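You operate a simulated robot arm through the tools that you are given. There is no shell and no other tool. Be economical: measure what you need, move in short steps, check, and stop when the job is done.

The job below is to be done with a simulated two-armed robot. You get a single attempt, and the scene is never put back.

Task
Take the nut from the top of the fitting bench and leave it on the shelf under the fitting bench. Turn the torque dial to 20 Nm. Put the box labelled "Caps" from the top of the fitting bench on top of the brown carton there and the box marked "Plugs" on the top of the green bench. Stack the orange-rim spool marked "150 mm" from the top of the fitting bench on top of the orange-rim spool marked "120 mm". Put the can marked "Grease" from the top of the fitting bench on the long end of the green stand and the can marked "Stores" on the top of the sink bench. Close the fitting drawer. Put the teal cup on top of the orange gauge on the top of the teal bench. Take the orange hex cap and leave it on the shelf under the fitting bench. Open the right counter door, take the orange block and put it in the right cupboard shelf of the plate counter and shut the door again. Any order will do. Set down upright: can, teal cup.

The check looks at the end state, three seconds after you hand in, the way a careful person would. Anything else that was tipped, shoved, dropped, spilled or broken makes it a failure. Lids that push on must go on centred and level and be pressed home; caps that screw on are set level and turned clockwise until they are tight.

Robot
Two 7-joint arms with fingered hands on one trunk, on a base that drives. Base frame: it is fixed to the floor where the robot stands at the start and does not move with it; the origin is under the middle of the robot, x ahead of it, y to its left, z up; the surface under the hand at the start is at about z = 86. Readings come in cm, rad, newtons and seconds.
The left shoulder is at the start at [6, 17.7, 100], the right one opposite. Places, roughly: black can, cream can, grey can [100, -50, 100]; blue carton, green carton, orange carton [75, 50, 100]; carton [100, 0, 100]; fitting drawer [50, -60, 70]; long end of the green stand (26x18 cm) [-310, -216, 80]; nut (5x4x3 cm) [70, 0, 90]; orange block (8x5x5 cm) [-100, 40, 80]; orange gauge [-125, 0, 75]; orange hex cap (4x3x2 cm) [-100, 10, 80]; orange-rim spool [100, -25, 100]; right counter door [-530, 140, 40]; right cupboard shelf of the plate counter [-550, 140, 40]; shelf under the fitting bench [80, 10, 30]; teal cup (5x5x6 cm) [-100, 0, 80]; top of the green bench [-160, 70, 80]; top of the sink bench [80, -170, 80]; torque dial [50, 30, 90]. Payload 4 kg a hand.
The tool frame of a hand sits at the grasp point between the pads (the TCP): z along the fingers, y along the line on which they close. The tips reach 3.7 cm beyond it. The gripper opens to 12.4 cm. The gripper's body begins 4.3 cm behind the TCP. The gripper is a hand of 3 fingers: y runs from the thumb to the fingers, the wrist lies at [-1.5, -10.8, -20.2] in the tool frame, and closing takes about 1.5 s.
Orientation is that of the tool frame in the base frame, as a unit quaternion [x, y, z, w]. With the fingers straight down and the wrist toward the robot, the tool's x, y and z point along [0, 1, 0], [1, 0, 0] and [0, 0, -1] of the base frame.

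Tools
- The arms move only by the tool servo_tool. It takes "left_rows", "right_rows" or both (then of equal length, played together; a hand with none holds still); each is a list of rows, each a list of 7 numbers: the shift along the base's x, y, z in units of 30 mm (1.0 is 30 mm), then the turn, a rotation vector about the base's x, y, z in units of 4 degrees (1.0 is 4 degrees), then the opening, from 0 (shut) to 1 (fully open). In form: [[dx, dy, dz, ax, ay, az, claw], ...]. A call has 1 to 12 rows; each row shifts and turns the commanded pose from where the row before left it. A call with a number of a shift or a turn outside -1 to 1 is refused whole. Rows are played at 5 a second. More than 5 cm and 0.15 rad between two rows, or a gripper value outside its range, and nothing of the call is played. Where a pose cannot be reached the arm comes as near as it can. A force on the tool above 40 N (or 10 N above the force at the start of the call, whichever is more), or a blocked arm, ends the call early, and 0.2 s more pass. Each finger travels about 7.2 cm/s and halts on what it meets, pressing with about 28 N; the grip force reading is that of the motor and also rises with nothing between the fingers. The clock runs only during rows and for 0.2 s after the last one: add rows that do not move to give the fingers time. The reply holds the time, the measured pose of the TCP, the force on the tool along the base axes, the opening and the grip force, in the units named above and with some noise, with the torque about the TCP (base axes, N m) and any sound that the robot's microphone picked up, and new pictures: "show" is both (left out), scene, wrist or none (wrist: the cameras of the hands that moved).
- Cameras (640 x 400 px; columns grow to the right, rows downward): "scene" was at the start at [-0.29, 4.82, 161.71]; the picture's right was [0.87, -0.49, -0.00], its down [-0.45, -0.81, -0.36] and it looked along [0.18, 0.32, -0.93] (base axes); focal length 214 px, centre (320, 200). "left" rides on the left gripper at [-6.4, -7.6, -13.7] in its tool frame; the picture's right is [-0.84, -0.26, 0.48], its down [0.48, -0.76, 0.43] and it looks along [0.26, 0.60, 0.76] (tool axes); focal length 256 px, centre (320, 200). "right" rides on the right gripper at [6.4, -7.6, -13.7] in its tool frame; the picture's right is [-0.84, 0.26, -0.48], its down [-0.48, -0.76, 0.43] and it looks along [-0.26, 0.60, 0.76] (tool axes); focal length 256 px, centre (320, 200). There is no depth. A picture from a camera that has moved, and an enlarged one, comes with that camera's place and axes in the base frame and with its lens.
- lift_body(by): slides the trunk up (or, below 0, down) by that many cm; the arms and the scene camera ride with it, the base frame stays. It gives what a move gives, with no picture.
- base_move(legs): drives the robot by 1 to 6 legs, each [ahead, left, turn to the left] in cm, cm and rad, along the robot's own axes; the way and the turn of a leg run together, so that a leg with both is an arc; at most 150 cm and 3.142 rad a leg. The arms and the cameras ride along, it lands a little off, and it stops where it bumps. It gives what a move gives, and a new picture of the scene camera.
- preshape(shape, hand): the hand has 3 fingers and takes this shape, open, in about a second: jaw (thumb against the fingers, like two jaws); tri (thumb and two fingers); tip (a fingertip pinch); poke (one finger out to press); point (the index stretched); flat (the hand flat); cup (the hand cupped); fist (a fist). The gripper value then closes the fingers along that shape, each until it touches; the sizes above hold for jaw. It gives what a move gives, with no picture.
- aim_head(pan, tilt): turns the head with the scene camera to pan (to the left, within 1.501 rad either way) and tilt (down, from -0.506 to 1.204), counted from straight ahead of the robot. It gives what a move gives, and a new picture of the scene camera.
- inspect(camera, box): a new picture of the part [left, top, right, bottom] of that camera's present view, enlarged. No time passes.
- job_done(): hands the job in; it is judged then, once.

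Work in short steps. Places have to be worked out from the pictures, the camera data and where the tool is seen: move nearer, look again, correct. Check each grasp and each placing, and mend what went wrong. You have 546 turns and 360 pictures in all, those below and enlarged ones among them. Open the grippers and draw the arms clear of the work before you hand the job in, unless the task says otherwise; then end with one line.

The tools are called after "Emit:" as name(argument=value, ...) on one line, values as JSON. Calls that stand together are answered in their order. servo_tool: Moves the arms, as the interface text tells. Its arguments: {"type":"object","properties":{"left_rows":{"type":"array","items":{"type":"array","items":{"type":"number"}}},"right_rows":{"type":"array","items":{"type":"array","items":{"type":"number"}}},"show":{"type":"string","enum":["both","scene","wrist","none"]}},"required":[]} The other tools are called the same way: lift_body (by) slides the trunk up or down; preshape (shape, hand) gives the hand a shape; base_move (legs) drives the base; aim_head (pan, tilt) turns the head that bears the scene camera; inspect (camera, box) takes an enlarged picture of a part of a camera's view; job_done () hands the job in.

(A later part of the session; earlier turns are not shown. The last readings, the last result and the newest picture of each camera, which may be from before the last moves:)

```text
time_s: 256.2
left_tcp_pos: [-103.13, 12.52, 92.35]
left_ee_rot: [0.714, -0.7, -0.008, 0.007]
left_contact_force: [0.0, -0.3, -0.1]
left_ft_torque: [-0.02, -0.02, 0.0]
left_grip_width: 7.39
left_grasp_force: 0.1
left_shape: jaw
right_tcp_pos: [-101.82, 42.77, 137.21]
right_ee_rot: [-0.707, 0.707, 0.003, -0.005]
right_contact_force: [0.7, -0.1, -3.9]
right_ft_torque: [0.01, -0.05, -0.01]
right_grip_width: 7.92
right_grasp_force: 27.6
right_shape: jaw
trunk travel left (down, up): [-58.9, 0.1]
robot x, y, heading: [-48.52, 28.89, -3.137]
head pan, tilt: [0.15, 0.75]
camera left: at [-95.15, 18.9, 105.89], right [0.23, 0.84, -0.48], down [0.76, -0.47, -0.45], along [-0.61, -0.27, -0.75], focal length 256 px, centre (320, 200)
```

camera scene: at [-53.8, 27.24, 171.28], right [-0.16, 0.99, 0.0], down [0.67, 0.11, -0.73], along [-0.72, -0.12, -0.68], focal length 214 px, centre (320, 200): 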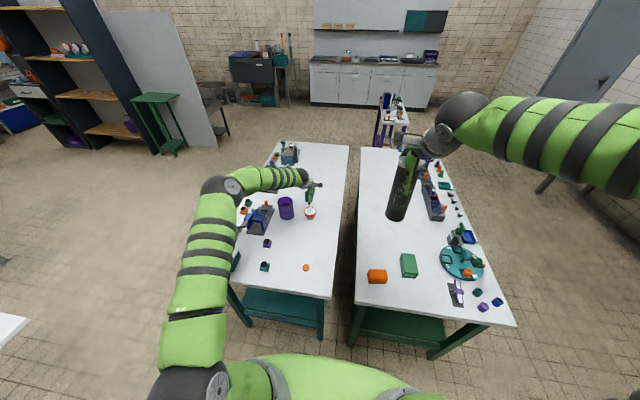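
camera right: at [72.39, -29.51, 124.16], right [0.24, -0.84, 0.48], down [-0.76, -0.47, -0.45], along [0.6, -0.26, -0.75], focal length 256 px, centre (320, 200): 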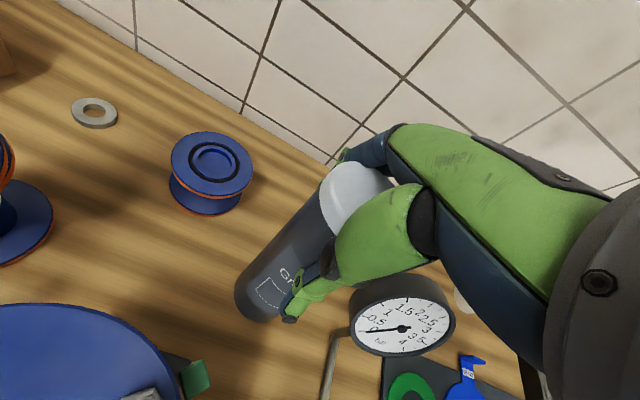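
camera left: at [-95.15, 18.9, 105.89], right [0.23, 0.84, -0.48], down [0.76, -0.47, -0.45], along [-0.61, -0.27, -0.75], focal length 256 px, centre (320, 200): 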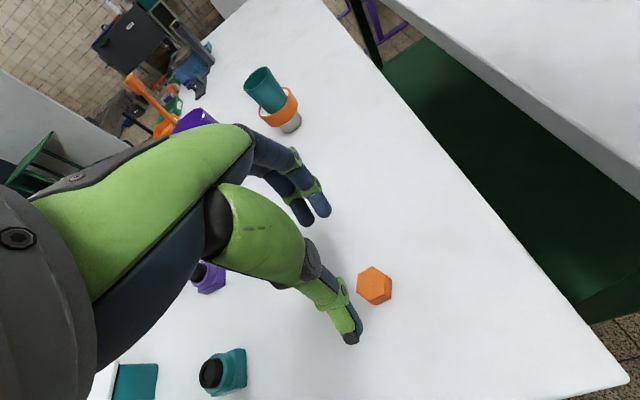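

Emit:
servo_tool(left_rows=[[0.1, 0.12, -1, 0, 0, 0, 0.6], [0, 0, -1, 0, 0, 0, 0.6], [0, 0, -0.6, 0, 0, 0, 0.6], [0, 0, -0.13, 0, 0, 0, 0.6], [0, 0, 0, 0, 0, 0, 0.6]], show="wrist")

```text
time_s: 257.4
left_tcp_pos: [-102.8, 12.79, 84.1]
left_ee_rot: [0.714, -0.7, -0.008, 0.006]
left_contact_force: [0.0, -1.0, -0.5]
left_ft_torque: [-0.03, 0.01, 0.01]
left_grip_width: 7.44
left_grasp_force: 0.0
left_shape: jaw
right_tcp_pos: [-101.61, 42.65, 137.3]
right_ee_rot: [0.707, -0.707, -0.001, 0.006]
right_contact_force: [0.6, 0.7, -3.2]
right_ft_torque: [0.02, -0.07, -0.02]
right_grip_width: 7.93
right_grasp_force: 28.3
right_shape: jaw
trunk travel left (down, up): [-58.9, 0.1]
robot x, y, heading: [-48.47, 28.33, -3.129]
head pan, tilt: [0.15, 0.75]
camera left: at [-94.72, 19.28, 97.57], right [0.23, 0.84, -0.49], down [0.76, -0.47, -0.45], along [-0.61, -0.27, -0.75], focal length 256 px, centre (320, 200)
```

left: 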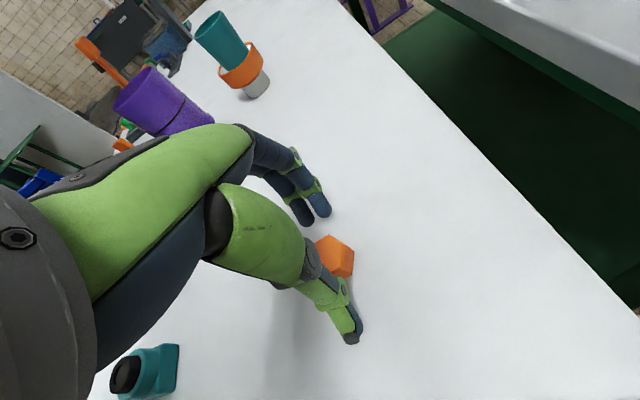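

Perfectly between the fingers. I close and lift.

Emit:
servo_tool(left_rows=[[0, 0, 0, 0, 0, 0, 0.3], [0, 0, 0, 0, 0, 0, 0], [0, 0, 0, 0, 0, 0, 0], [0, 0, 0, 0, 0, 0, 0], [0, 0, 0, 0, 0, 0, 0], [0, 0, 0.3, 0, 0, 0, 0], [0, 0, 1, 0, 0, 0, 0], [0, 0, 1, 0, 0, 0, 0], [0, 0, 1, 0, 0, 0, 0], [0, 0, 1, 0, 0, 0, 0], [0, 0, 1, 0, 0, 0, 0]], show="wrist")

```text
time_s: 259.8
left_tcp_pos: [-102.91, 12.87, 100.24]
left_ee_rot: [0.714, -0.7, -0.008, 0.007]
left_contact_force: [-0.8, -0.2, -0.4]
left_ft_torque: [0.0, 0.01, 0.01]
left_grip_width: 2.95
left_grasp_force: 28.0
left_shape: jaw
right_tcp_pos: [-101.64, 42.7, 137.48]
right_ee_rot: [-0.707, 0.707, 0.002, -0.006]
right_contact_force: [0.1, 0.9, -3.8]
right_ft_torque: [0.0, -0.03, 0.01]
right_grip_width: 7.96
right_grasp_force: 28.0
right_shape: jaw
trunk travel left (down, up): [-58.9, 0.1]
robot x, y, heading: [-48.09, 28.31, -3.139]
head pan, tilt: [0.15, 0.75]
camera left: at [-94.82, 19.3, 113.69], right [0.23, 0.84, -0.48], down [0.76, -0.47, -0.45], along [-0.61, -0.26, -0.75], focal length 256 px, centre (320, 200)
```

left: 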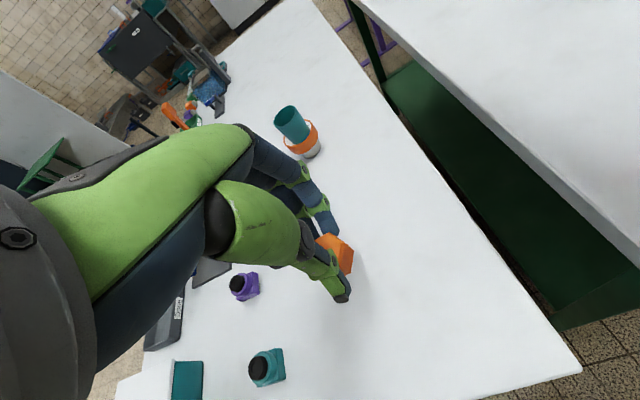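

Hex cap held. I back up, turn around to the fitting bench.

Emit:
base_move(legs=[[-14, 0, 0], [0, 0, 1.5708], [0, 0, 1.5708]])

Emit:
aim_head(pan=0.3, tilt=0.6)

```text
time_s: 268.8
left_tcp_pos: [20.07, 43.94, 100.25]
left_ee_rot: [0.703, 0.711, 0.006, 0.008]
left_contact_force: [-0.6, -0.8, -0.2]
left_ft_torque: [0.01, 0.01, 0.01]
left_grip_width: 2.91
left_grasp_force: 28.2
left_shape: jaw
right_tcp_pos: [18.58, 14.12, 137.31]
right_ee_rot: [0.71, 0.704, 0.005, 0.002]
right_contact_force: [-0.4, 0.7, -3.2]
right_ft_torque: [0.01, -0.01, -0.01]
right_grip_width: 7.89
right_grasp_force: 27.5
right_shape: jaw
trunk travel left (down, up): [-58.9, 0.1]
robot x, y, heading: [-34.35, 28.79, -0.003]
head pan, tilt: [0.15, 0.75]
camera scene: at [-29.18, 29.87, 171.28], right [0.15, -0.99, 0.0], down [-0.67, -0.1, -0.73], along [0.72, 0.11, -0.68], focal length 214 px, centre (320, 200)
```

scene: 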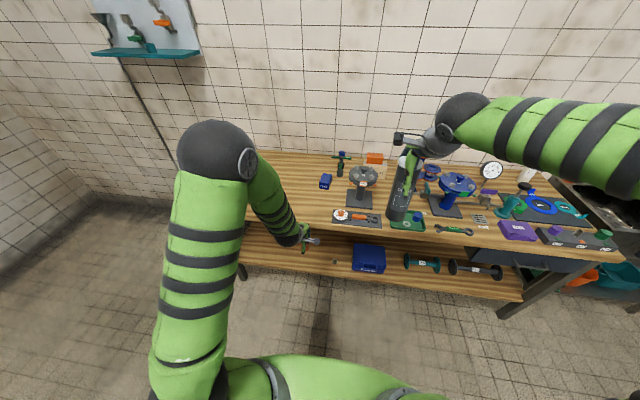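

```text
time_s: 269.5
left_tcp_pos: [20.11, 44.0, 100.22]
left_ee_rot: [0.703, 0.711, 0.006, 0.009]
left_contact_force: [-0.2, 0.5, 0.7]
left_ft_torque: [0.03, 0.01, -0.06]
left_grip_width: 2.88
left_grasp_force: 28.0
left_shape: jaw
right_tcp_pos: [18.65, 13.96, 137.28]
right_ee_rot: [0.71, 0.704, 0.006, 0.002]
right_contact_force: [0.1, -0.9, -3.2]
right_ft_torque: [0.01, 0.01, -0.01]
right_grip_width: 7.87
right_grasp_force: 28.2
right_shape: jaw
trunk travel left (down, up): [-58.9, 0.1]
robot x, y, heading: [-34.4, 28.91, 0.002]
head pan, tilt: [0.3, 0.6]
camera scene: at [-28.93, 31.22, 172.56], right [0.29, -0.96, 0.0], down [-0.54, -0.17, -0.82], along [0.79, 0.24, -0.57], focal length 214 px, centre (320, 200)
```

scene: 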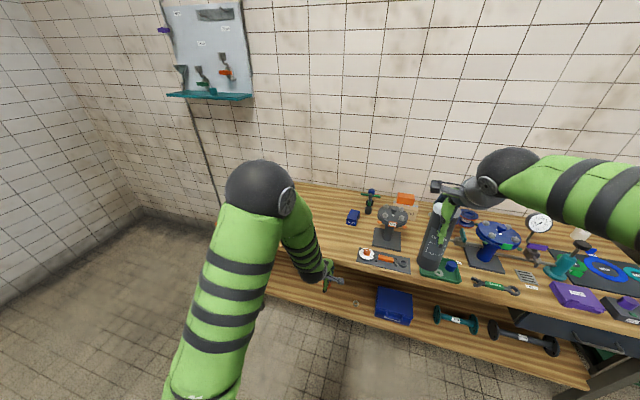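

Left hand is lined up with free shelf space at y≈45. I lower the trunk.

Emit:
lift_body(by=-40)

Emit:
lift_body(by=-13)

Emit:
servo_tool(left_rows=[[1, 0, 0, 0, 0, 0, 0], [1, 0, 0, 0, 0, 0, 0], [1, 0, 0, 0, 0, 0, 0], [1, 0, 0, 0, 0, 0, 0], [1, 0, 0, 0, 0, 0, 0], [1, 0, 0, 0, 0, 0, 0], [1, 0, 0, 0, 0, 0, 0], [1, 0, 0, 0, 0, 0, 0], [1, 0, 0, 0, 0, 0, 0], [1, 0, 0, 0, 0, 0, 0], [0.8, 0, 0, 0, 0, 0, 0]], show="both")

```text
time_s: 273.3
left_tcp_pos: [20.05, 43.85, 60.23]
left_ee_rot: [0.704, 0.71, 0.006, 0.009]
left_contact_force: [0.7, -0.6, -0.1]
left_ft_torque: [-0.01, 0.0, 0.0]
left_grip_width: 2.88
left_grasp_force: 28.3
left_shape: jaw
right_tcp_pos: [18.65, 14.13, 97.43]
right_ee_rot: [0.711, 0.703, 0.006, 0.002]
right_contact_force: [0.1, 0.1, -3.1]
right_ft_torque: [0.01, 0.02, 0.0]
right_grip_width: 7.88
right_grasp_force: 28.5
right_shape: jaw
trunk travel left (down, up): [-18.9, 40.1]
robot x, y, heading: [-34.5, 28.65, 0.005]
head pan, tilt: [0.3, 0.6]
```

```text
time_s: 274.9
left_tcp_pos: [20.14, 43.89, 47.09]
left_ee_rot: [0.703, 0.711, 0.005, 0.008]
left_contact_force: [-0.2, 0.2, -1.0]
left_ft_torque: [-0.03, 0.0, 0.01]
left_grip_width: 2.88
left_grasp_force: 27.9
left_shape: jaw
right_tcp_pos: [18.57, 14.07, 84.47]
right_ee_rot: [0.71, 0.704, 0.005, 0.002]
right_contact_force: [-0.2, 0.5, -2.8]
right_ft_torque: [0.0, -0.02, 0.03]
right_grip_width: 7.87
right_grasp_force: 28.2
right_shape: jaw
trunk travel left (down, up): [-5.9, 53.1]
robot x, y, heading: [-34.48, 28.82, -0.001]
head pan, tilt: [0.3, 0.6]
```

```text
time_s: 277.3
left_tcp_pos: [52.51, 44.08, 47.19]
left_ee_rot: [0.704, 0.71, 0.006, 0.009]
left_contact_force: [-0.1, -0.3, -0.2]
left_ft_torque: [-0.03, -0.02, 0.02]
left_grip_width: 2.86
left_grasp_force: 28.2
left_shape: jaw
right_tcp_pos: [18.62, 14.0, 84.25]
right_ee_rot: [0.711, 0.704, 0.005, 0.002]
right_contact_force: [0.4, 0.8, -2.9]
right_ft_torque: [0.04, -0.02, -0.02]
right_grip_width: 7.88
right_grasp_force: 27.4
right_shape: jaw
trunk travel left (down, up): [-5.9, 53.1]
robot x, y, heading: [-34.64, 28.9, 0.0]
head pan, tilt: [0.3, 0.6]
camera scene: at [-28.95, 31.23, 119.57], right [0.29, -0.96, 0.0], down [-0.54, -0.17, -0.82], along [0.79, 0.24, -0.57], focal length 214 px, centre (320, 200)
camera left: at [45.03, 37.55, 60.62], right [-0.24, -0.84, -0.49], down [-0.76, 0.47, -0.45], along [0.61, 0.26, -0.75], focal length 256 px, centre (320, 200)
```

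scene: 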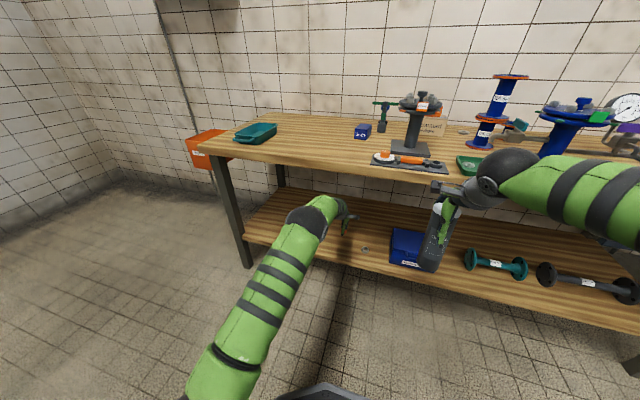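
left: 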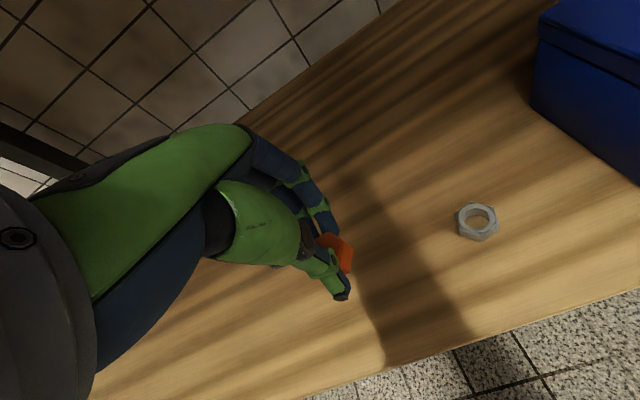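

I go a little further in, and lower to the shelf.

Emit:
servo_tool(left_rows=[[0.7, 0, -0.7, 0, 0, 0, 0], [0, 0, -1, 0, 0, 0, 0], [0, 0, -1, 0, 0, 0, 0], [0, 0, -1, 0, 0, 0, 0], [0, 0, -0.4, 0, 0, 0, 0], [0, 0, -0.1, 0, 0, 0, 0], [0, 0, -0.1, 0, 0, 0, 0], [0, 0, -0.1, 0, 0, 0, 0], [0, 0, -0.05, 0, 0, 0, 0], [0, 0, 0, 0, 0, 0, 0]], show="none")

```text
time_s: 279.5
left_tcp_pos: [54.81, 43.9, 34.31]
left_ee_rot: [0.703, 0.711, 0.008, 0.01]
left_contact_force: [-2.8, -0.3, 17.2]
left_ft_torque: [-0.03, -0.24, 0.01]
left_grip_width: 2.91
left_grasp_force: 28.0
left_shape: jaw
right_tcp_pos: [18.49, 13.95, 84.47]
right_ee_rot: [0.71, 0.704, 0.006, 0.002]
right_contact_force: [1.5, 0.0, -3.5]
right_ft_torque: [-0.02, 0.03, 0.02]
right_grip_width: 7.84
right_grasp_force: 27.7
right_shape: jaw
trunk travel left (down, up): [-5.9, 53.1]
robot x, y, heading: [-34.19, 28.68, -0.002]
head pan, tilt: [0.3, 0.6]
```

Contact. I release and rise.

Emit:
servo_tool(left_rows=[[0, 0, 0.05, 0, 0, 0, 0.4], [0, 0, 0, 0, 0, 0, 0.6], [0, 0, 0, 0, 0, 0, 0.6], [0, 0, 0.5, 0, 0, 0, 0.6], [0, 0, 1, 0, 0, 0, 0.6], [0, 0, 1, 0, 0, 0, 0.6], [0, 0, 1, 0, 0, 0, 0.6], [0, 0, 1, 0, 0, 0, 0.6]], show="wrist")

```text
time_s: 281.3
left_tcp_pos: [54.65, 43.91, 47.46]
left_ee_rot: [0.703, 0.711, 0.006, 0.008]
left_contact_force: [-0.6, -0.9, 0.9]
left_ft_torque: [0.0, 0.0, -0.01]
left_grip_width: 7.4
left_grasp_force: 0.0
left_shape: jaw
right_tcp_pos: [18.49, 14.11, 84.29]
right_ee_rot: [0.711, 0.703, 0.005, 0.001]
right_contact_force: [-0.3, -0.6, -3.0]
right_ft_torque: [0.0, 0.03, 0.01]
right_grip_width: 7.88
right_grasp_force: 28.0
right_shape: jaw
trunk travel left (down, up): [-5.9, 53.1]
robot x, y, heading: [-34.42, 29.25, 0.001]
head pan, tilt: [0.3, 0.6]
camera left: at [47.08, 37.44, 60.91], right [-0.24, -0.84, -0.48], down [-0.76, 0.47, -0.45], along [0.61, 0.26, -0.75], focal length 256 px, centre (320, 200)
```

left: 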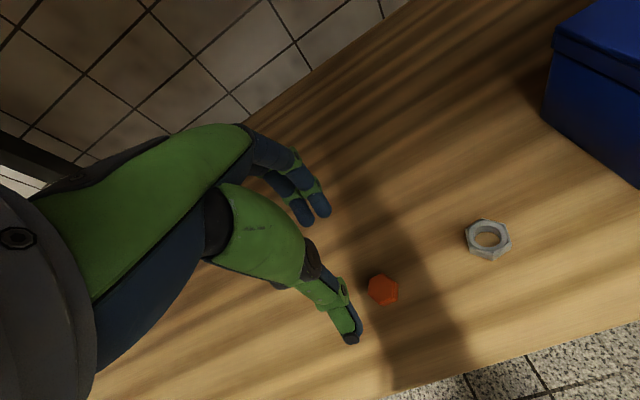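

Hex cap rests on the shelf beside the nut. I withdraw, raise the trunk, and turn around for the orange block.

Emit:
servo_tool(left_rows=[[-1, 0, 0, 0, 0, 0, 0.6], [-1, 0, 0, 0, 0, 0, 0.6], [-1, 0, 0, 0, 0, 0, 0.6], [-1, 0, 0, 0, 0, 0, 0.6], [-1, 0, 0, 0, 0, 0, 0.6], [-1, 0, 0, 0, 0, 0, 0.6], [-1, 0, 0, 0, 0, 0, 0.6], [-1, 0, 0, 0, 0, 0, 0.6], [-1, 0, 0, 0, 0, 0, 0.6], [-1, 0, 0, 0, 0, 0, 0.6], [-1, 0, 0, 0, 0, 0, 0.6]], show="none")

Emit:
lift_body(by=40)

Emit:
lift_body(by=13)

Emit:
base_move(legs=[[0, 0, -1.5708], [0, 0, -1.5708]])

Emit:
aim_head(pan=0, tilt=0.65)

```text
time_s: 283.7
left_tcp_pos: [21.62, 43.59, 47.51]
left_ee_rot: [0.703, 0.711, 0.006, 0.008]
left_contact_force: [0.6, 0.7, 0.4]
left_ft_torque: [-0.03, 0.04, 0.01]
left_grip_width: 7.42
left_grasp_force: 0.0
left_shape: jaw
right_tcp_pos: [18.48, 14.11, 84.39]
right_ee_rot: [0.711, 0.703, 0.006, 0.002]
right_contact_force: [0.6, -0.1, -3.0]
right_ft_torque: [0.01, 0.05, -0.02]
right_grip_width: 7.84
right_grasp_force: 28.2
right_shape: jaw
trunk travel left (down, up): [-5.9, 53.1]
robot x, y, heading: [-34.21, 28.72, -0.002]
head pan, tilt: [0.3, 0.6]
```

```text
time_s: 287.5
left_tcp_pos: [21.64, 43.62, 87.39]
left_ee_rot: [0.703, 0.711, 0.006, 0.01]
left_contact_force: [-0.8, 0.2, 0.6]
left_ft_torque: [-0.01, 0.01, 0.01]
left_grip_width: 7.42
left_grasp_force: 0.1
left_shape: jaw
right_tcp_pos: [18.58, 13.98, 124.27]
right_ee_rot: [0.71, 0.704, 0.005, 0.002]
right_contact_force: [0.2, 0.5, -3.7]
right_ft_torque: [0.0, 0.03, -0.02]
right_grip_width: 7.87
right_grasp_force: 28.6
right_shape: jaw
trunk travel left (down, up): [-45.9, 13.1]
robot x, y, heading: [-34.23, 29.11, -0.0]
head pan, tilt: [0.3, 0.6]
```

```text
time_s: 289.1
left_tcp_pos: [21.74, 43.62, 100.44]
left_ee_rot: [0.703, 0.711, 0.006, 0.009]
left_contact_force: [-0.2, -0.5, 0.7]
left_ft_torque: [0.0, -0.02, -0.02]
left_grip_width: 7.39
left_grasp_force: 0.1
left_shape: jaw
right_tcp_pos: [18.49, 14.04, 137.34]
right_ee_rot: [0.711, 0.703, 0.006, 0.002]
right_contact_force: [0.1, 1.3, -3.3]
right_ft_torque: [-0.03, 0.01, -0.01]
right_grip_width: 7.88
right_grasp_force: 27.5
right_shape: jaw
trunk travel left (down, up): [-58.9, 0.1]
robot x, y, heading: [-34.35, 28.63, 0.002]
head pan, tilt: [0.3, 0.6]
```

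```text
time_s: 297.1
left_tcp_pos: [-90.6, 14.21, 100.41]
left_ee_rot: [0.708, -0.706, -0.008, 0.006]
left_contact_force: [-0.2, 0.9, 0.1]
left_ft_torque: [0.01, 0.0, 0.0]
left_grip_width: 7.4
left_grasp_force: 0.0
left_shape: jaw
right_tcp_pos: [-87.28, 43.68, 137.35]
right_ee_rot: [-0.701, 0.713, 0.002, -0.005]
right_contact_force: [0.3, 0.4, -3.7]
right_ft_torque: [0.04, -0.04, -0.03]
right_grip_width: 7.86
right_grasp_force: 27.9
right_shape: jaw
trunk travel left (down, up): [-58.9, 0.1]
robot x, y, heading: [-34.36, 28.68, 3.136]
head pan, tilt: [0.3, 0.6]
camera scene: at [-39.92, 26.09, 172.57], right [-0.29, 0.96, 0.0], down [0.54, 0.16, -0.82], along [-0.79, -0.24, -0.57], focal length 214 px, centre (320, 200)
```

scene: 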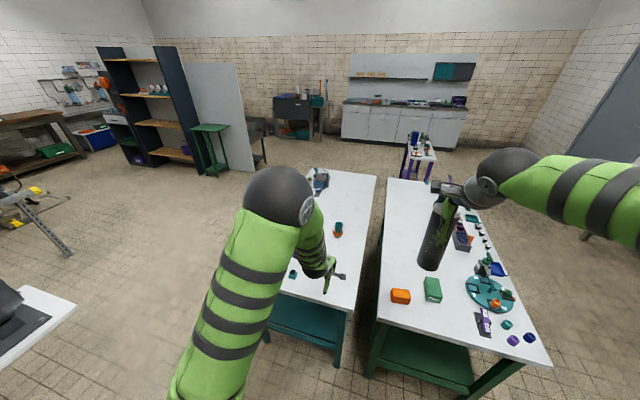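

```text
time_s: 297.9
left_tcp_pos: [-90.58, 14.23, 100.51]
left_ee_rot: [0.708, -0.706, -0.008, 0.006]
left_contact_force: [0.2, 0.3, 0.2]
left_ft_torque: [-0.01, 0.01, -0.02]
left_grip_width: 7.43
left_grasp_force: 0.1
left_shape: jaw
right_tcp_pos: [-87.28, 43.76, 137.29]
right_ee_rot: [-0.701, 0.713, 0.002, -0.007]
right_contact_force: [0.2, 0.7, -3.6]
right_ft_torque: [-0.01, -0.03, 0.01]
right_grip_width: 7.82
right_grasp_force: 27.9
right_shape: jaw
trunk travel left (down, up): [-58.9, 0.1]
robot x, y, heading: [-34.54, 28.45, 3.135]
head pan, tilt: [0.0, 0.649]
camera scene: at [-40.14, 28.68, 172.14], right [0.01, 1.0, 0.0], down [0.6, 0.0, -0.8], along [-0.8, 0.01, -0.6], focal length 214 px, centre (320, 200)
```

scene: 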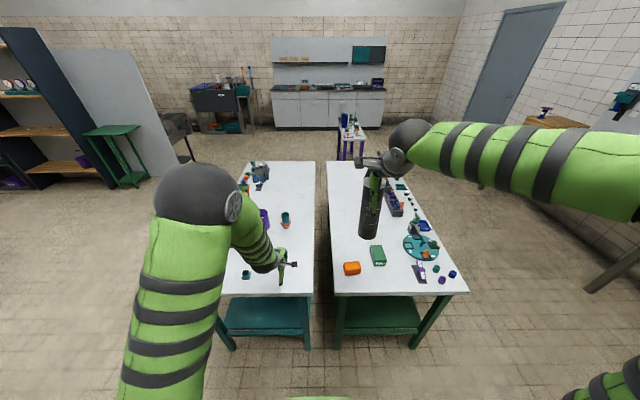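

I shift right 30 cm to bring the left hand before the orange block.

Emit:
base_move(legs=[[0, -30, 0]])

Emit:
inspect(camera="left", box=[0, 0, 640, 400])

```text
time_s: 300.0
left_tcp_pos: [-90.3, 43.72, 100.49]
left_ee_rot: [0.709, -0.705, -0.008, 0.007]
left_contact_force: [0.4, -0.4, -0.2]
left_ft_torque: [0.02, -0.02, 0.0]
left_grip_width: 7.43
left_grasp_force: 0.0
left_shape: jaw
right_tcp_pos: [-87.14, 73.23, 137.49]
right_ee_rot: [-0.702, 0.712, 0.002, -0.006]
right_contact_force: [0.4, -0.3, -3.5]
right_ft_torque: [-0.01, -0.05, -0.02]
right_grip_width: 7.84
right_grasp_force: 28.5
right_shape: jaw
trunk travel left (down, up): [-58.9, 0.1]
robot x, y, heading: [-34.52, 57.98, 3.136]
head pan, tilt: [0.0, 0.649]
camera scene: at [-39.94, 58.35, 172.14], right [0.01, 1.0, 0.0], down [0.6, 0.0, -0.8], along [-0.8, 0.0, -0.6], focal length 214 px, centre (320, 200)
```

scene: 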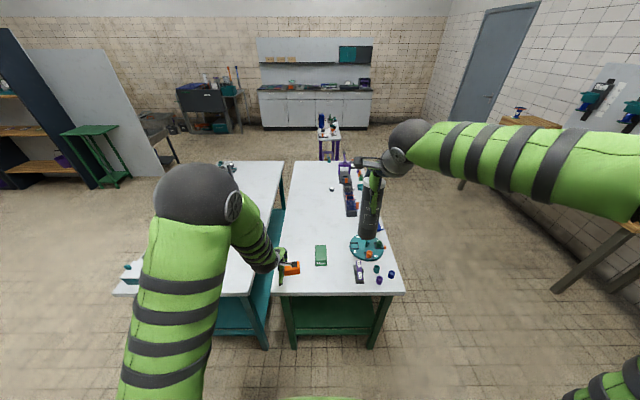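

```text
1.00 times, centred on (320, 200) of left (not enlarged: the box is as wide or as high as the picture)
camera zoom: at [-82.23, 49.92, 113.9], right [0.24, 0.84, -0.49], down [0.75, -0.48, -0.45], along [-0.61, -0.26, -0.75], focal length 256 px, centre (320, 200)
```

zoom: 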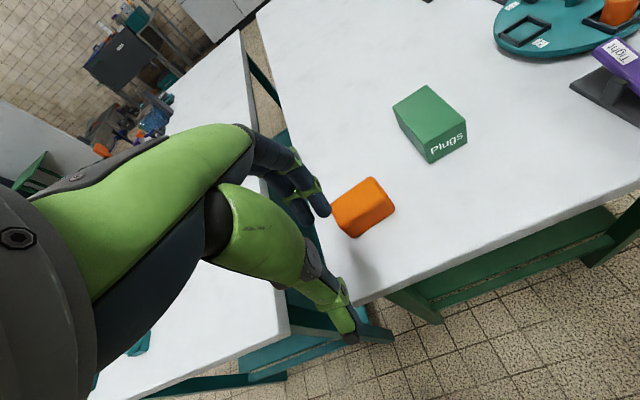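

The block (8 cm along y) is at about (−101.6,44.8). For the cupboard I want the hand reaching forward with a sideways grip, so I turn the left hand −90° about vertical and pitch it forward, here above the bench.

Emit:
servo_tool(left_rows=[[0.3, 0, 0.5, 0, 0, -1, 1], [0.3, 0, 0.5, 0, 0, -1, 1], [0, 0, 0.5, 0, 0, -1, 1], [0, 0, 0.5, 0, 0, -1, 1], [0, 0, 0, 0, 0, -1, 1], [0, 0, 0, 0, 0, -1, 1], [0, 0, 0, 0, 0, -1, 1], [0, 0, 0, 0, 0, -1, 1], [0, 0, 0, 0, 0, -1, 1], [0, 0, 0, 0, 0, -1, 1], [0, 0, 0, 0, 0, -1, 1], [0, 0, 0, 0, 0, -1, 1]], show="none")

Emit:
servo_tool(left_rows=[[0, 0, 0, 0, 0, -1, 1], [0, 0, 0, 0, 0, -1, 1], [0, 0, 0, 0, 0, -1, 1], [0, 0, 0, 0, 0, -1, 1], [0, 0, 0, 0, 0, -1, 1], [0, 0, 0, 0, 0, -1, 1], [0, 0, 0, 0, 0, -1, 1], [0, 0, 0, 0, 0, -1, 1], [0, 0, 0, 0, 0, -1, 1], [0, 0, 0, 0, 0, -1, 1], [0, 0, 0, 0, 0, -0.5, 1]], show="none")

Emit:
servo_tool(left_rows=[[0, 0, 0, 0, 1, 0, 1], [0, 0, 0, 0, 1, 0, 1], [0, 0, 0, 0, 1, 0, 1], [0, 0, 0, 0, 1, 0, 1], [0, 0, 0, 0, 1, 0, 1], [0, 0, 0, 0, 1, 0, 1], [0, 0, 0, 0, 1, 0, 1], [0, 0, 0, 0, 1, 0, 1], [0, 0, 0, 0, 1, 0, 1], [0, 0, 0, 0, 1, 0, 1], [0, 0, 0, 0, 1, 0, 1]], show="both")

```text
time_s: 302.6
left_tcp_pos: [-88.73, 43.47, 106.44]
left_ee_rot: [-0.361, 0.933, 0.011, -0.001]
left_contact_force: [0.2, 0.3, -0.3]
left_ft_torque: [-0.02, -0.01, -0.02]
left_grip_width: 12.35
left_grasp_force: 0.1
left_shape: jaw
right_tcp_pos: [-87.2, 73.15, 137.43]
right_ee_rot: [-0.702, 0.712, 0.002, -0.005]
right_contact_force: [0.9, -0.8, -3.4]
right_ft_torque: [-0.02, 0.02, 0.01]
right_grip_width: 7.82
right_grasp_force: 27.5
right_shape: jaw
trunk travel left (down, up): [-58.9, 0.1]
robot x, y, heading: [-34.41, 58.25, 3.136]
head pan, tilt: [0.0, 0.649]
```

```text
time_s: 305.0
left_tcp_pos: [-88.64, 43.34, 106.4]
left_ee_rot: [-0.002, 1.0, 0.011, 0.002]
left_contact_force: [0.0, 0.9, 0.0]
left_ft_torque: [-0.03, -0.03, -0.02]
left_grip_width: 12.38
left_grasp_force: 0.1
left_shape: jaw
right_tcp_pos: [-87.21, 72.99, 137.41]
right_ee_rot: [-0.702, 0.712, 0.002, -0.005]
right_contact_force: [0.5, 0.0, -3.0]
right_ft_torque: [-0.01, -0.01, 0.01]
right_grip_width: 7.84
right_grasp_force: 28.3
right_shape: jaw
trunk travel left (down, up): [-58.9, 0.1]
robot x, y, heading: [-33.96, 58.28, 3.137]
head pan, tilt: [0.0, 0.649]
```

```text
time_s: 307.4
left_tcp_pos: [-88.69, 43.48, 106.45]
left_ee_rot: [0.001, 0.927, 0.01, -0.374]
left_contact_force: [0.5, -0.5, 0.7]
left_ft_torque: [0.02, 0.01, 0.0]
left_grip_width: 12.41
left_grasp_force: 0.0
left_shape: jaw
right_tcp_pos: [-87.07, 73.11, 137.37]
right_ee_rot: [-0.703, 0.711, 0.002, -0.006]
right_contact_force: [0.0, 0.1, -4.0]
right_ft_torque: [0.01, -0.05, -0.01]
right_grip_width: 7.83
right_grasp_force: 28.4
right_shape: jaw
trunk travel left (down, up): [-58.9, 0.1]
robot x, y, heading: [-33.81, 58.27, 3.138]
head pan, tilt: [0.0, 0.649]
camera scene: at [-39.93, 58.23, 172.14], right [0.0, 1.0, 0.0], down [0.6, 0.0, -0.8], along [-0.8, 0.0, -0.6], focal length 214 px, centre (320, 200)
camera left: at [-74.29, 35.63, 111.71], right [0.27, -0.24, -0.93], down [-0.66, -0.75, 0.01], along [-0.71, 0.61, -0.36], focal length 256 px, centre (320, 200)
```

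scene: 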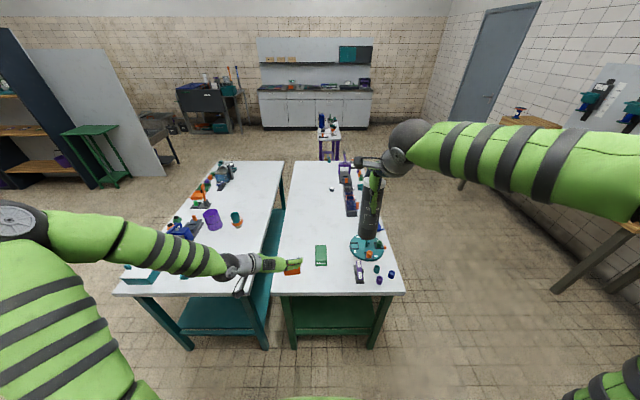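
left: 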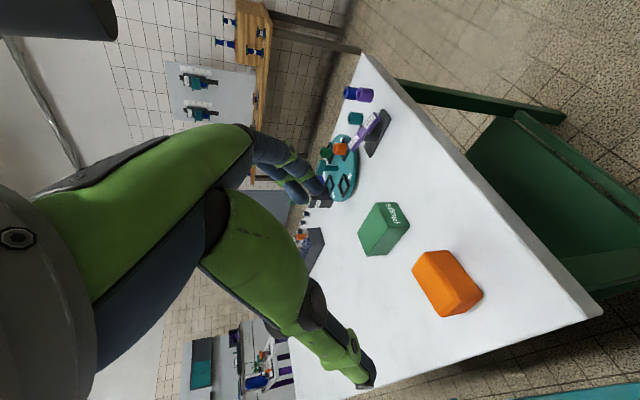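

The pitched pose works. I move above the block and lower part way.

Emit:
servo_tool(left_rows=[[-0.7, 0.07, -0.5, 0, 0, 0, 1], [-0.7, 0.07, -0.6, 0, 0, 0, 1], [-0.7, 0.07, -0.6, 0, 0, 0, 1], [-0.7, 0.07, -0.6, 0, 0, 0, 1], [-0.7, 0.07, -0.6, 0, 0, 0, 1], [-0.6, 0.07, -0.6, 0, 0, 0, 1], [0, 0, -0.6, 0, 0, 0, 1], [0, 0, -0.6, 0, 0, 0, 1]], show="wrist")

Emit:
inspect(camera="scene", box=[230, 220, 350, 300])

```text
time_s: 309.2
left_tcp_pos: [-100.82, 44.74, 92.29]
left_ee_rot: [0.001, 0.928, 0.01, -0.373]
left_contact_force: [0.4, 0.0, 0.3]
left_ft_torque: [0.02, 0.05, 0.0]
left_grip_width: 12.39
left_grasp_force: 0.1
left_shape: jaw
right_tcp_pos: [-87.1, 73.16, 137.36]
right_ee_rot: [-0.702, 0.712, 0.002, -0.006]
right_contact_force: [-0.2, 0.7, -4.4]
right_ft_torque: [-0.01, -0.06, 0.03]
right_grip_width: 7.86
right_grasp_force: 28.0
right_shape: jaw
trunk travel left (down, up): [-58.9, 0.1]
robot x, y, heading: [-34.12, 58.36, 3.136]
head pan, tilt: [0.0, 0.649]
camera left: at [-86.57, 36.86, 97.59], right [0.27, -0.24, -0.93], down [-0.66, -0.75, 0.01], along [-0.7, 0.61, -0.36], focal length 256 px, centre (320, 200)
```

left: 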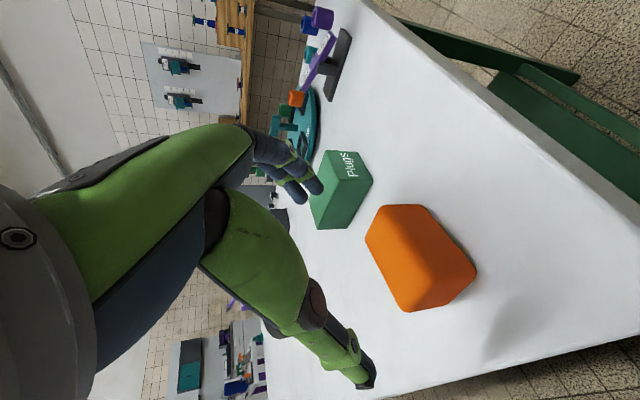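

```text
5.00 times, centred on (290, 260) of scene
camera zoom: at [-39.98, 58.21, 172.14], right [0.0, 1.0, 0.0], down [0.6, 0.0, -0.8], along [-0.8, 0.0, -0.6], focal length 1072 px, centre (470, -100)
```

zoom: 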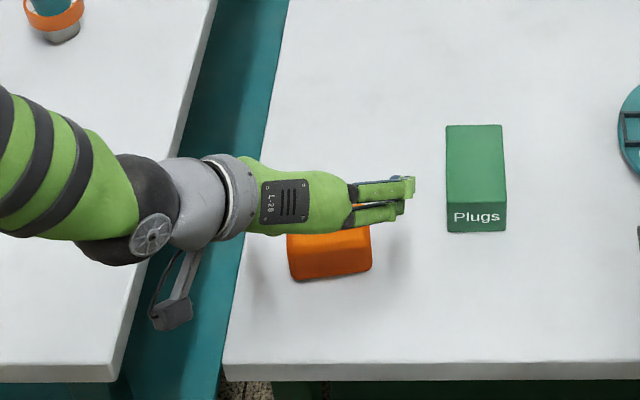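

The block's front edge is at x≈−100.4, so its centre is about (−102.9,45.1). I correct and lower around it.

Emit:
servo_tool(left_rows=[[-0.62, 0.12, -0.7, 0, 0, 0, 1], [0, 0, -0.8, 0, 0, 0, 1], [0, 0, -0.7, 0, 0, 0, 1], [0, 0, -0.45, 0, 0, 0, 1], [0, 0, 0, 0, 0, 0, 1]], show="wrist")

Emit:
inspect(camera="scene", box=[230, 220, 350, 300])

```text
time_s: 310.4
left_tcp_pos: [-102.59, 45.0, 84.33]
left_ee_rot: [0.001, 0.928, 0.011, -0.373]
left_contact_force: [-0.6, 0.2, -0.8]
left_ft_torque: [-0.02, -0.01, -0.01]
left_grip_width: 12.39
left_grasp_force: 0.0
left_shape: jaw
right_tcp_pos: [-87.16, 73.07, 137.4]
right_ee_rot: [-0.703, 0.711, 0.001, -0.005]
right_contact_force: [-0.8, -0.2, -4.0]
right_ft_torque: [-0.02, -0.04, -0.01]
right_grip_width: 7.85
right_grasp_force: 27.7
right_shape: jaw
trunk travel left (down, up): [-58.9, 0.1]
robot x, y, heading: [-34.3, 58.37, 3.136]
head pan, tilt: [0.0, 0.649]
camera left: at [-88.39, 37.15, 89.62], right [0.27, -0.24, -0.93], down [-0.66, -0.75, 0.01], along [-0.7, 0.61, -0.36], focal length 256 px, centre (320, 200)
```

left: 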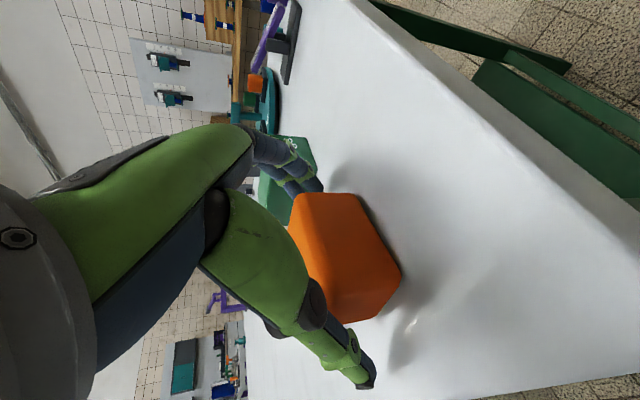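

```text
5.00 times, centred on (290, 260) of scene
camera zoom: at [-39.95, 58.21, 172.14], right [0.0, 1.0, 0.0], down [0.6, 0.0, -0.8], along [-0.8, 0.0, -0.6], focal length 1072 px, centre (470, -100)
```

zoom: 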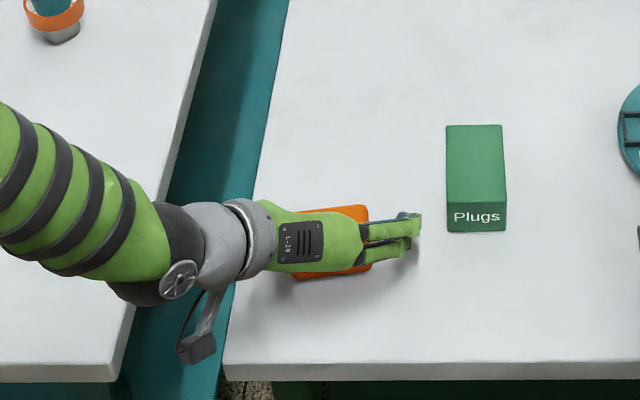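

Block is between the fingers. I close.

Emit:
servo_tool(left_rows=[[0, 0, 0, 0, 0, 0, 0.7], [0, 0, 0, 0, 0, 0, 0.5], [0, 0, 0, 0, 0, 0, 0], [0, 0, 0, 0, 0, 0, 0], [0, 0, 0, 0, 0, 0, 0], [0, 0, 0, 0, 0, 0, 0]], show="none")

Emit:
servo_tool(left_rows=[[0, 0, 0.4, 0, 0, 0, 0], [0, 0, 1, 0, 0, 0, 0], [0, 0, 1, 0, 0, 0, 0], [0, 0, 1, 0, 0, 0, 0], [0, 0, 1, 0, 0, 0, 0], [0.3, 0, 1, 0, 0, 0, 0], [1, 0, 1, 0, 0, 0, 0], [1, 0, 0, 0, 0, 0, 0]], show="wrist")

```text
time_s: 311.8
left_tcp_pos: [-102.55, 44.89, 84.46]
left_ee_rot: [0.001, 0.928, 0.011, -0.373]
left_contact_force: [2.0, -4.2, 6.7]
left_ft_torque: [0.19, 0.07, -0.02]
left_grip_width: 8.95
left_grasp_force: 28.5
left_shape: jaw
right_tcp_pos: [-87.16, 73.02, 137.36]
right_ee_rot: [-0.702, 0.712, 0.001, -0.006]
right_contact_force: [0.3, -0.3, -3.3]
right_ft_torque: [0.02, -0.01, -0.01]
right_grip_width: 7.86
right_grasp_force: 27.9
right_shape: jaw
trunk travel left (down, up): [-58.9, 0.1]
robot x, y, heading: [-34.12, 58.41, 3.135]
head pan, tilt: [0.0, 0.649]
```

```text
time_s: 313.6
left_tcp_pos: [-95.94, 45.03, 103.32]
left_ee_rot: [0.001, 0.928, 0.01, -0.372]
left_contact_force: [-0.6, 0.6, -1.8]
left_ft_torque: [-0.03, -0.01, 0.01]
left_grip_width: 8.95
left_grasp_force: 27.3
left_shape: jaw
right_tcp_pos: [-87.21, 73.09, 137.29]
right_ee_rot: [-0.702, 0.712, 0.002, -0.007]
right_contact_force: [0.0, 0.5, -4.3]
right_ft_torque: [-0.03, -0.01, 0.02]
right_grip_width: 7.82
right_grasp_force: 27.7
right_shape: jaw
trunk travel left (down, up): [-58.9, 0.1]
robot x, y, heading: [-34.33, 58.27, 3.137]
head pan, tilt: [0.0, 0.649]
camera left: at [-81.72, 37.27, 108.6], right [0.27, -0.24, -0.93], down [-0.66, -0.75, 0.01], along [-0.7, 0.61, -0.36], focal length 256 px, centre (320, 200)
```

left: 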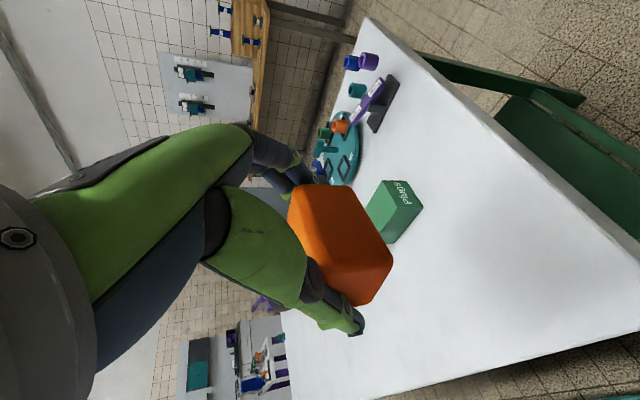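

Block is held. Now Grease to the green stand: I go around the teal bench's left side.

Emit:
base_move(legs=[[-8, 0, 0], [0, 145, 0]])

Emit:
aim_head(pan=0.2, tilt=0.45)

```text
time_s: 321.4
left_tcp_pos: [-87.79, -101.11, 103.41]
left_ee_rot: [-0.005, 0.928, 0.01, -0.373]
left_contact_force: [-0.3, 0.1, -2.2]
left_ft_torque: [0.0, -0.04, -0.02]
left_grip_width: 8.96
left_grasp_force: 27.8
left_shape: jaw
right_tcp_pos: [-79.2, -72.99, 137.44]
right_ee_rot: [-0.707, 0.707, 0.002, -0.006]
right_contact_force: [0.0, -0.2, -2.9]
right_ft_torque: [0.01, -0.04, 0.0]
right_grip_width: 7.82
right_grasp_force: 28.1
right_shape: jaw
trunk travel left (down, up): [-58.9, 0.1]
robot x, y, heading: [-25.99, -87.6, -3.133]
head pan, tilt: [0.0, 0.649]
camera scene: at [-31.87, -87.49, 172.14], right [-0.01, 1.0, 0.0], down [0.6, 0.0, -0.8], along [-0.8, 0.0, -0.6], focal length 214 px, centre (320, 200)
```

scene: 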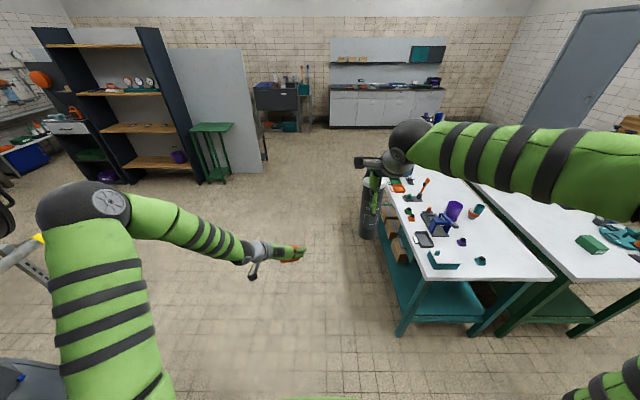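

```text
time_s: 322.2
left_tcp_pos: [-87.73, -101.06, 103.33]
left_ee_rot: [-0.005, 0.928, 0.008, -0.373]
left_contact_force: [0.3, -0.6, -1.6]
left_ft_torque: [-0.01, -0.04, 0.03]
left_grip_width: 8.96
left_grasp_force: 28.2
left_shape: jaw
right_tcp_pos: [-79.21, -73.07, 137.31]
right_ee_rot: [-0.706, 0.708, 0.002, -0.005]
right_contact_force: [0.6, 0.3, -3.7]
right_ft_torque: [-0.01, -0.04, 0.01]
right_grip_width: 7.84
right_grasp_force: 28.2
right_shape: jaw
trunk travel left (down, up): [-58.9, 0.1]
robot x, y, heading: [-26.26, -87.39, -3.141]
head pan, tilt: [0.201, 0.45]
camera scene: at [-32.18, -89.27, 173.91], right [-0.2, 0.98, 0.0], down [0.43, 0.09, -0.9], along [-0.88, -0.18, -0.44], focal length 214 px, centre (320, 200)
```

scene: 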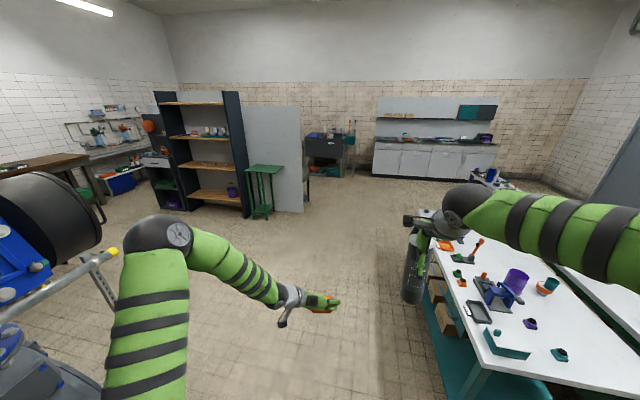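

Emit:
inspect(camera="scene", box=[220, 145, 310, 225])

```text
5.00 times, centred on (265, 185) of scene
camera zoom: at [-32.18, -89.27, 173.91], right [-0.2, 0.98, 0.0], down [0.43, 0.09, -0.9], along [-0.88, -0.18, -0.44], focal length 1072 px, centre (595, 275)
```

zoom: 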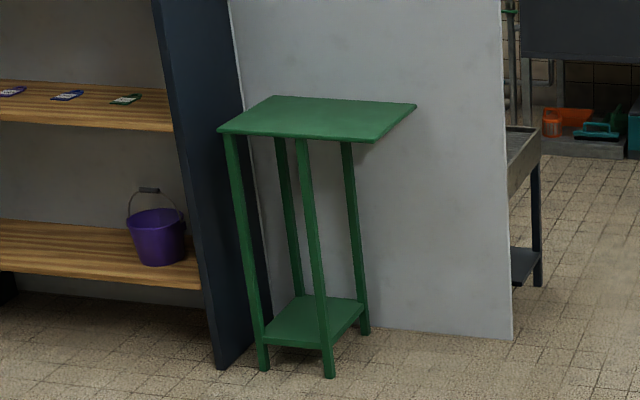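

The stand's top spans x −292…−327, y −251…−205, and its legless long end is centred at about (−310,−216). I drive along the bench side, then left toward the stand.

Emit:
servo_tool(left_rows=[[1, 0.3, 0.3, 0, 0, 0, 0], [1, 0.3, 0.3, 0, 0, 0, 0], [1, 0.3, 0.3, 0, 0, 0, 0]], show="none")

Emit:
base_move(legs=[[140, 0, 0], [20, 0, 0]])

Emit:
base_move(legs=[[0, 90, 0]])

```text
time_s: 323.0
left_tcp_pos: [-78.65, -98.33, 106.02]
left_ee_rot: [-0.004, 0.928, 0.008, -0.373]
left_contact_force: [-0.3, 0.4, -1.8]
left_ft_torque: [-0.01, 0.01, -0.03]
left_grip_width: 8.96
left_grasp_force: 27.8
left_shape: jaw
right_tcp_pos: [-79.15, -73.08, 137.42]
right_ee_rot: [-0.705, 0.709, 0.002, -0.006]
right_contact_force: [-0.2, 0.2, -3.6]
right_ft_torque: [-0.02, -0.02, 0.0]
right_grip_width: 7.84
right_grasp_force: 28.0
right_shape: jaw
trunk travel left (down, up): [-58.9, 0.1]
robot x, y, heading: [-25.81, -87.35, -3.132]
head pan, tilt: [0.201, 0.45]
```

```text
time_s: 331.3
left_tcp_pos: [-242.4, -100.04, 105.99]
left_ee_rot: [-0.007, 0.928, 0.007, -0.372]
left_contact_force: [-0.7, -1.0, -2.5]
left_ft_torque: [0.01, 0.0, 0.0]
left_grip_width: 8.96
left_grasp_force: 28.0
left_shape: jaw
right_tcp_pos: [-243.08, -74.75, 137.28]
right_ee_rot: [0.709, -0.705, -0.001, 0.005]
right_contact_force: [0.4, 0.8, -4.2]
right_ft_torque: [0.02, -0.02, -0.02]
right_grip_width: 7.82
right_grasp_force: 28.0
right_shape: jaw
trunk travel left (down, up): [-58.9, 0.1]
robot x, y, heading: [-189.55, -88.46, -3.124]
head pan, tilt: [0.201, 0.45]
camera scene: at [-196.02, -90.52, 173.91], right [-0.21, 0.98, 0.0], down [0.43, 0.09, -0.9], along [-0.88, -0.19, -0.44], focal length 214 px, centre (320, 200)
```

scene: 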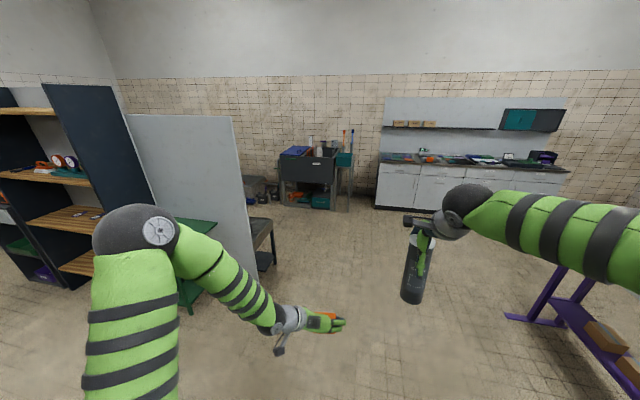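

```text
time_s: 336.0
left_tcp_pos: [-239.91, -190.05, 106.04]
left_ee_rot: [-0.018, 0.928, 0.004, -0.373]
left_contact_force: [0.5, -1.0, -1.8]
left_ft_torque: [0.0, -0.02, -0.01]
left_grip_width: 8.95
left_grasp_force: 28.0
left_shape: jaw
right_tcp_pos: [-241.04, -164.74, 137.29]
right_ee_rot: [0.716, -0.698, -0.002, 0.006]
right_contact_force: [0.2, -0.1, -3.8]
right_ft_torque: [0.0, -0.02, 0.03]
right_grip_width: 7.83
right_grasp_force: 27.7
right_shape: jaw
trunk travel left (down, up): [-58.9, 0.1]
robot x, y, heading: [-187.48, -177.41, -3.106]
head pan, tilt: [0.201, 0.45]
camera scene: at [-193.63, -179.68, 173.92], right [-0.23, 0.97, 0.0], down [0.42, 0.1, -0.9], along [-0.88, -0.21, -0.44], focal length 214 px, centre (320, 200)
```

scene: 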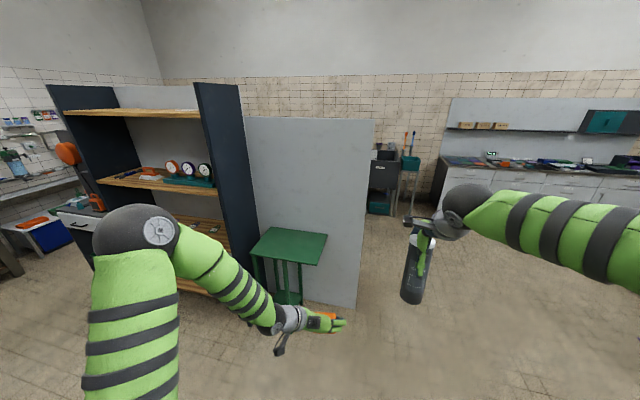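

The stand's corners agree with my earlier estimate. I square up and approach.

Emit:
base_move(legs=[[0, 35, -0.035], [48, 0, 0]])

Emit:
aim_head(pan=0, tilt=0.8)

```text
time_s: 340.8
left_tcp_pos: [-287.86, -224.26, 105.95]
left_ee_rot: [-0.008, 0.928, 0.007, -0.372]
left_contact_force: [-0.6, -0.3, -2.3]
left_ft_torque: [-0.03, -0.02, 0.01]
left_grip_width: 8.95
left_grasp_force: 28.0
left_shape: jaw
right_tcp_pos: [-288.64, -199.07, 137.38]
right_ee_rot: [0.71, -0.705, -0.001, 0.005]
right_contact_force: [-0.2, 0.6, -3.6]
right_ft_torque: [0.03, -0.05, -0.01]
right_grip_width: 7.84
right_grasp_force: 28.0
right_shape: jaw
trunk travel left (down, up): [-58.9, 0.1]
robot x, y, heading: [-235.13, -212.83, -3.124]
head pan, tilt: [0.201, 0.45]
camera scene: at [-241.39, -214.81, 173.92], right [-0.21, 0.98, 0.0], down [0.43, 0.09, -0.9], along [-0.88, -0.19, -0.44], focal length 214 px, centre (320, 200)
```

scene: 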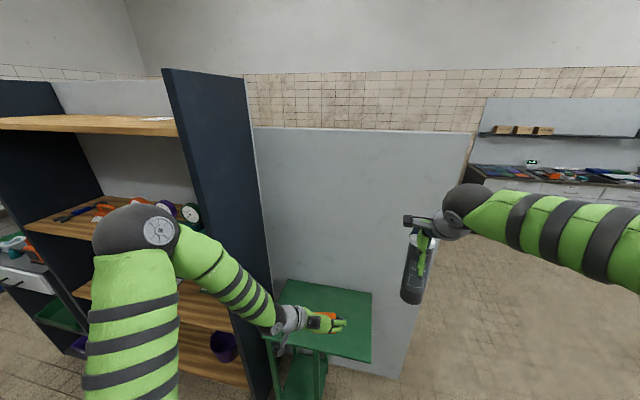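

```text
time_s: 341.6
left_tcp_pos: [-287.74, -224.28, 105.88]
left_ee_rot: [-0.008, 0.928, 0.007, -0.373]
left_contact_force: [-0.5, -0.6, -1.8]
left_ft_torque: [-0.02, 0.0, 0.0]
left_grip_width: 8.95
left_grasp_force: 28.1
left_shape: jaw
right_tcp_pos: [-288.48, -199.07, 137.25]
right_ee_rot: [0.71, -0.705, -0.002, 0.005]
right_contact_force: [0.7, -0.4, -3.2]
right_ft_torque: [-0.04, -0.01, 0.05]
right_grip_width: 7.83
right_grasp_force: 27.8
right_shape: jaw
trunk travel left (down, up): [-58.9, 0.1]
robot x, y, heading: [-234.94, -212.73, -3.129]
head pan, tilt: [0.0, 0.799]
camera scene: at [-240.39, -212.97, 170.88], right [-0.02, 1.0, 0.0], down [0.72, 0.01, -0.7], along [-0.7, -0.01, -0.72], focal length 214 px, centre (320, 200)
```

scene: 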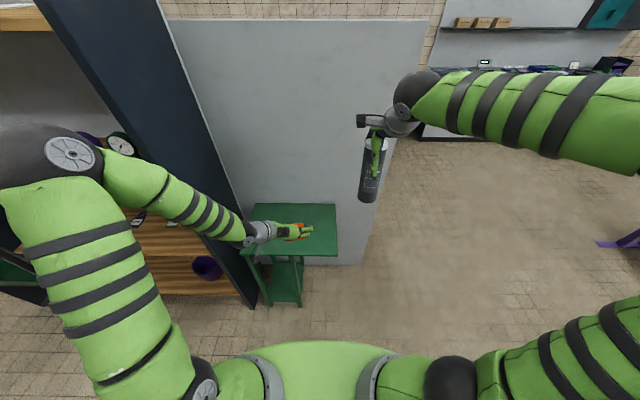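

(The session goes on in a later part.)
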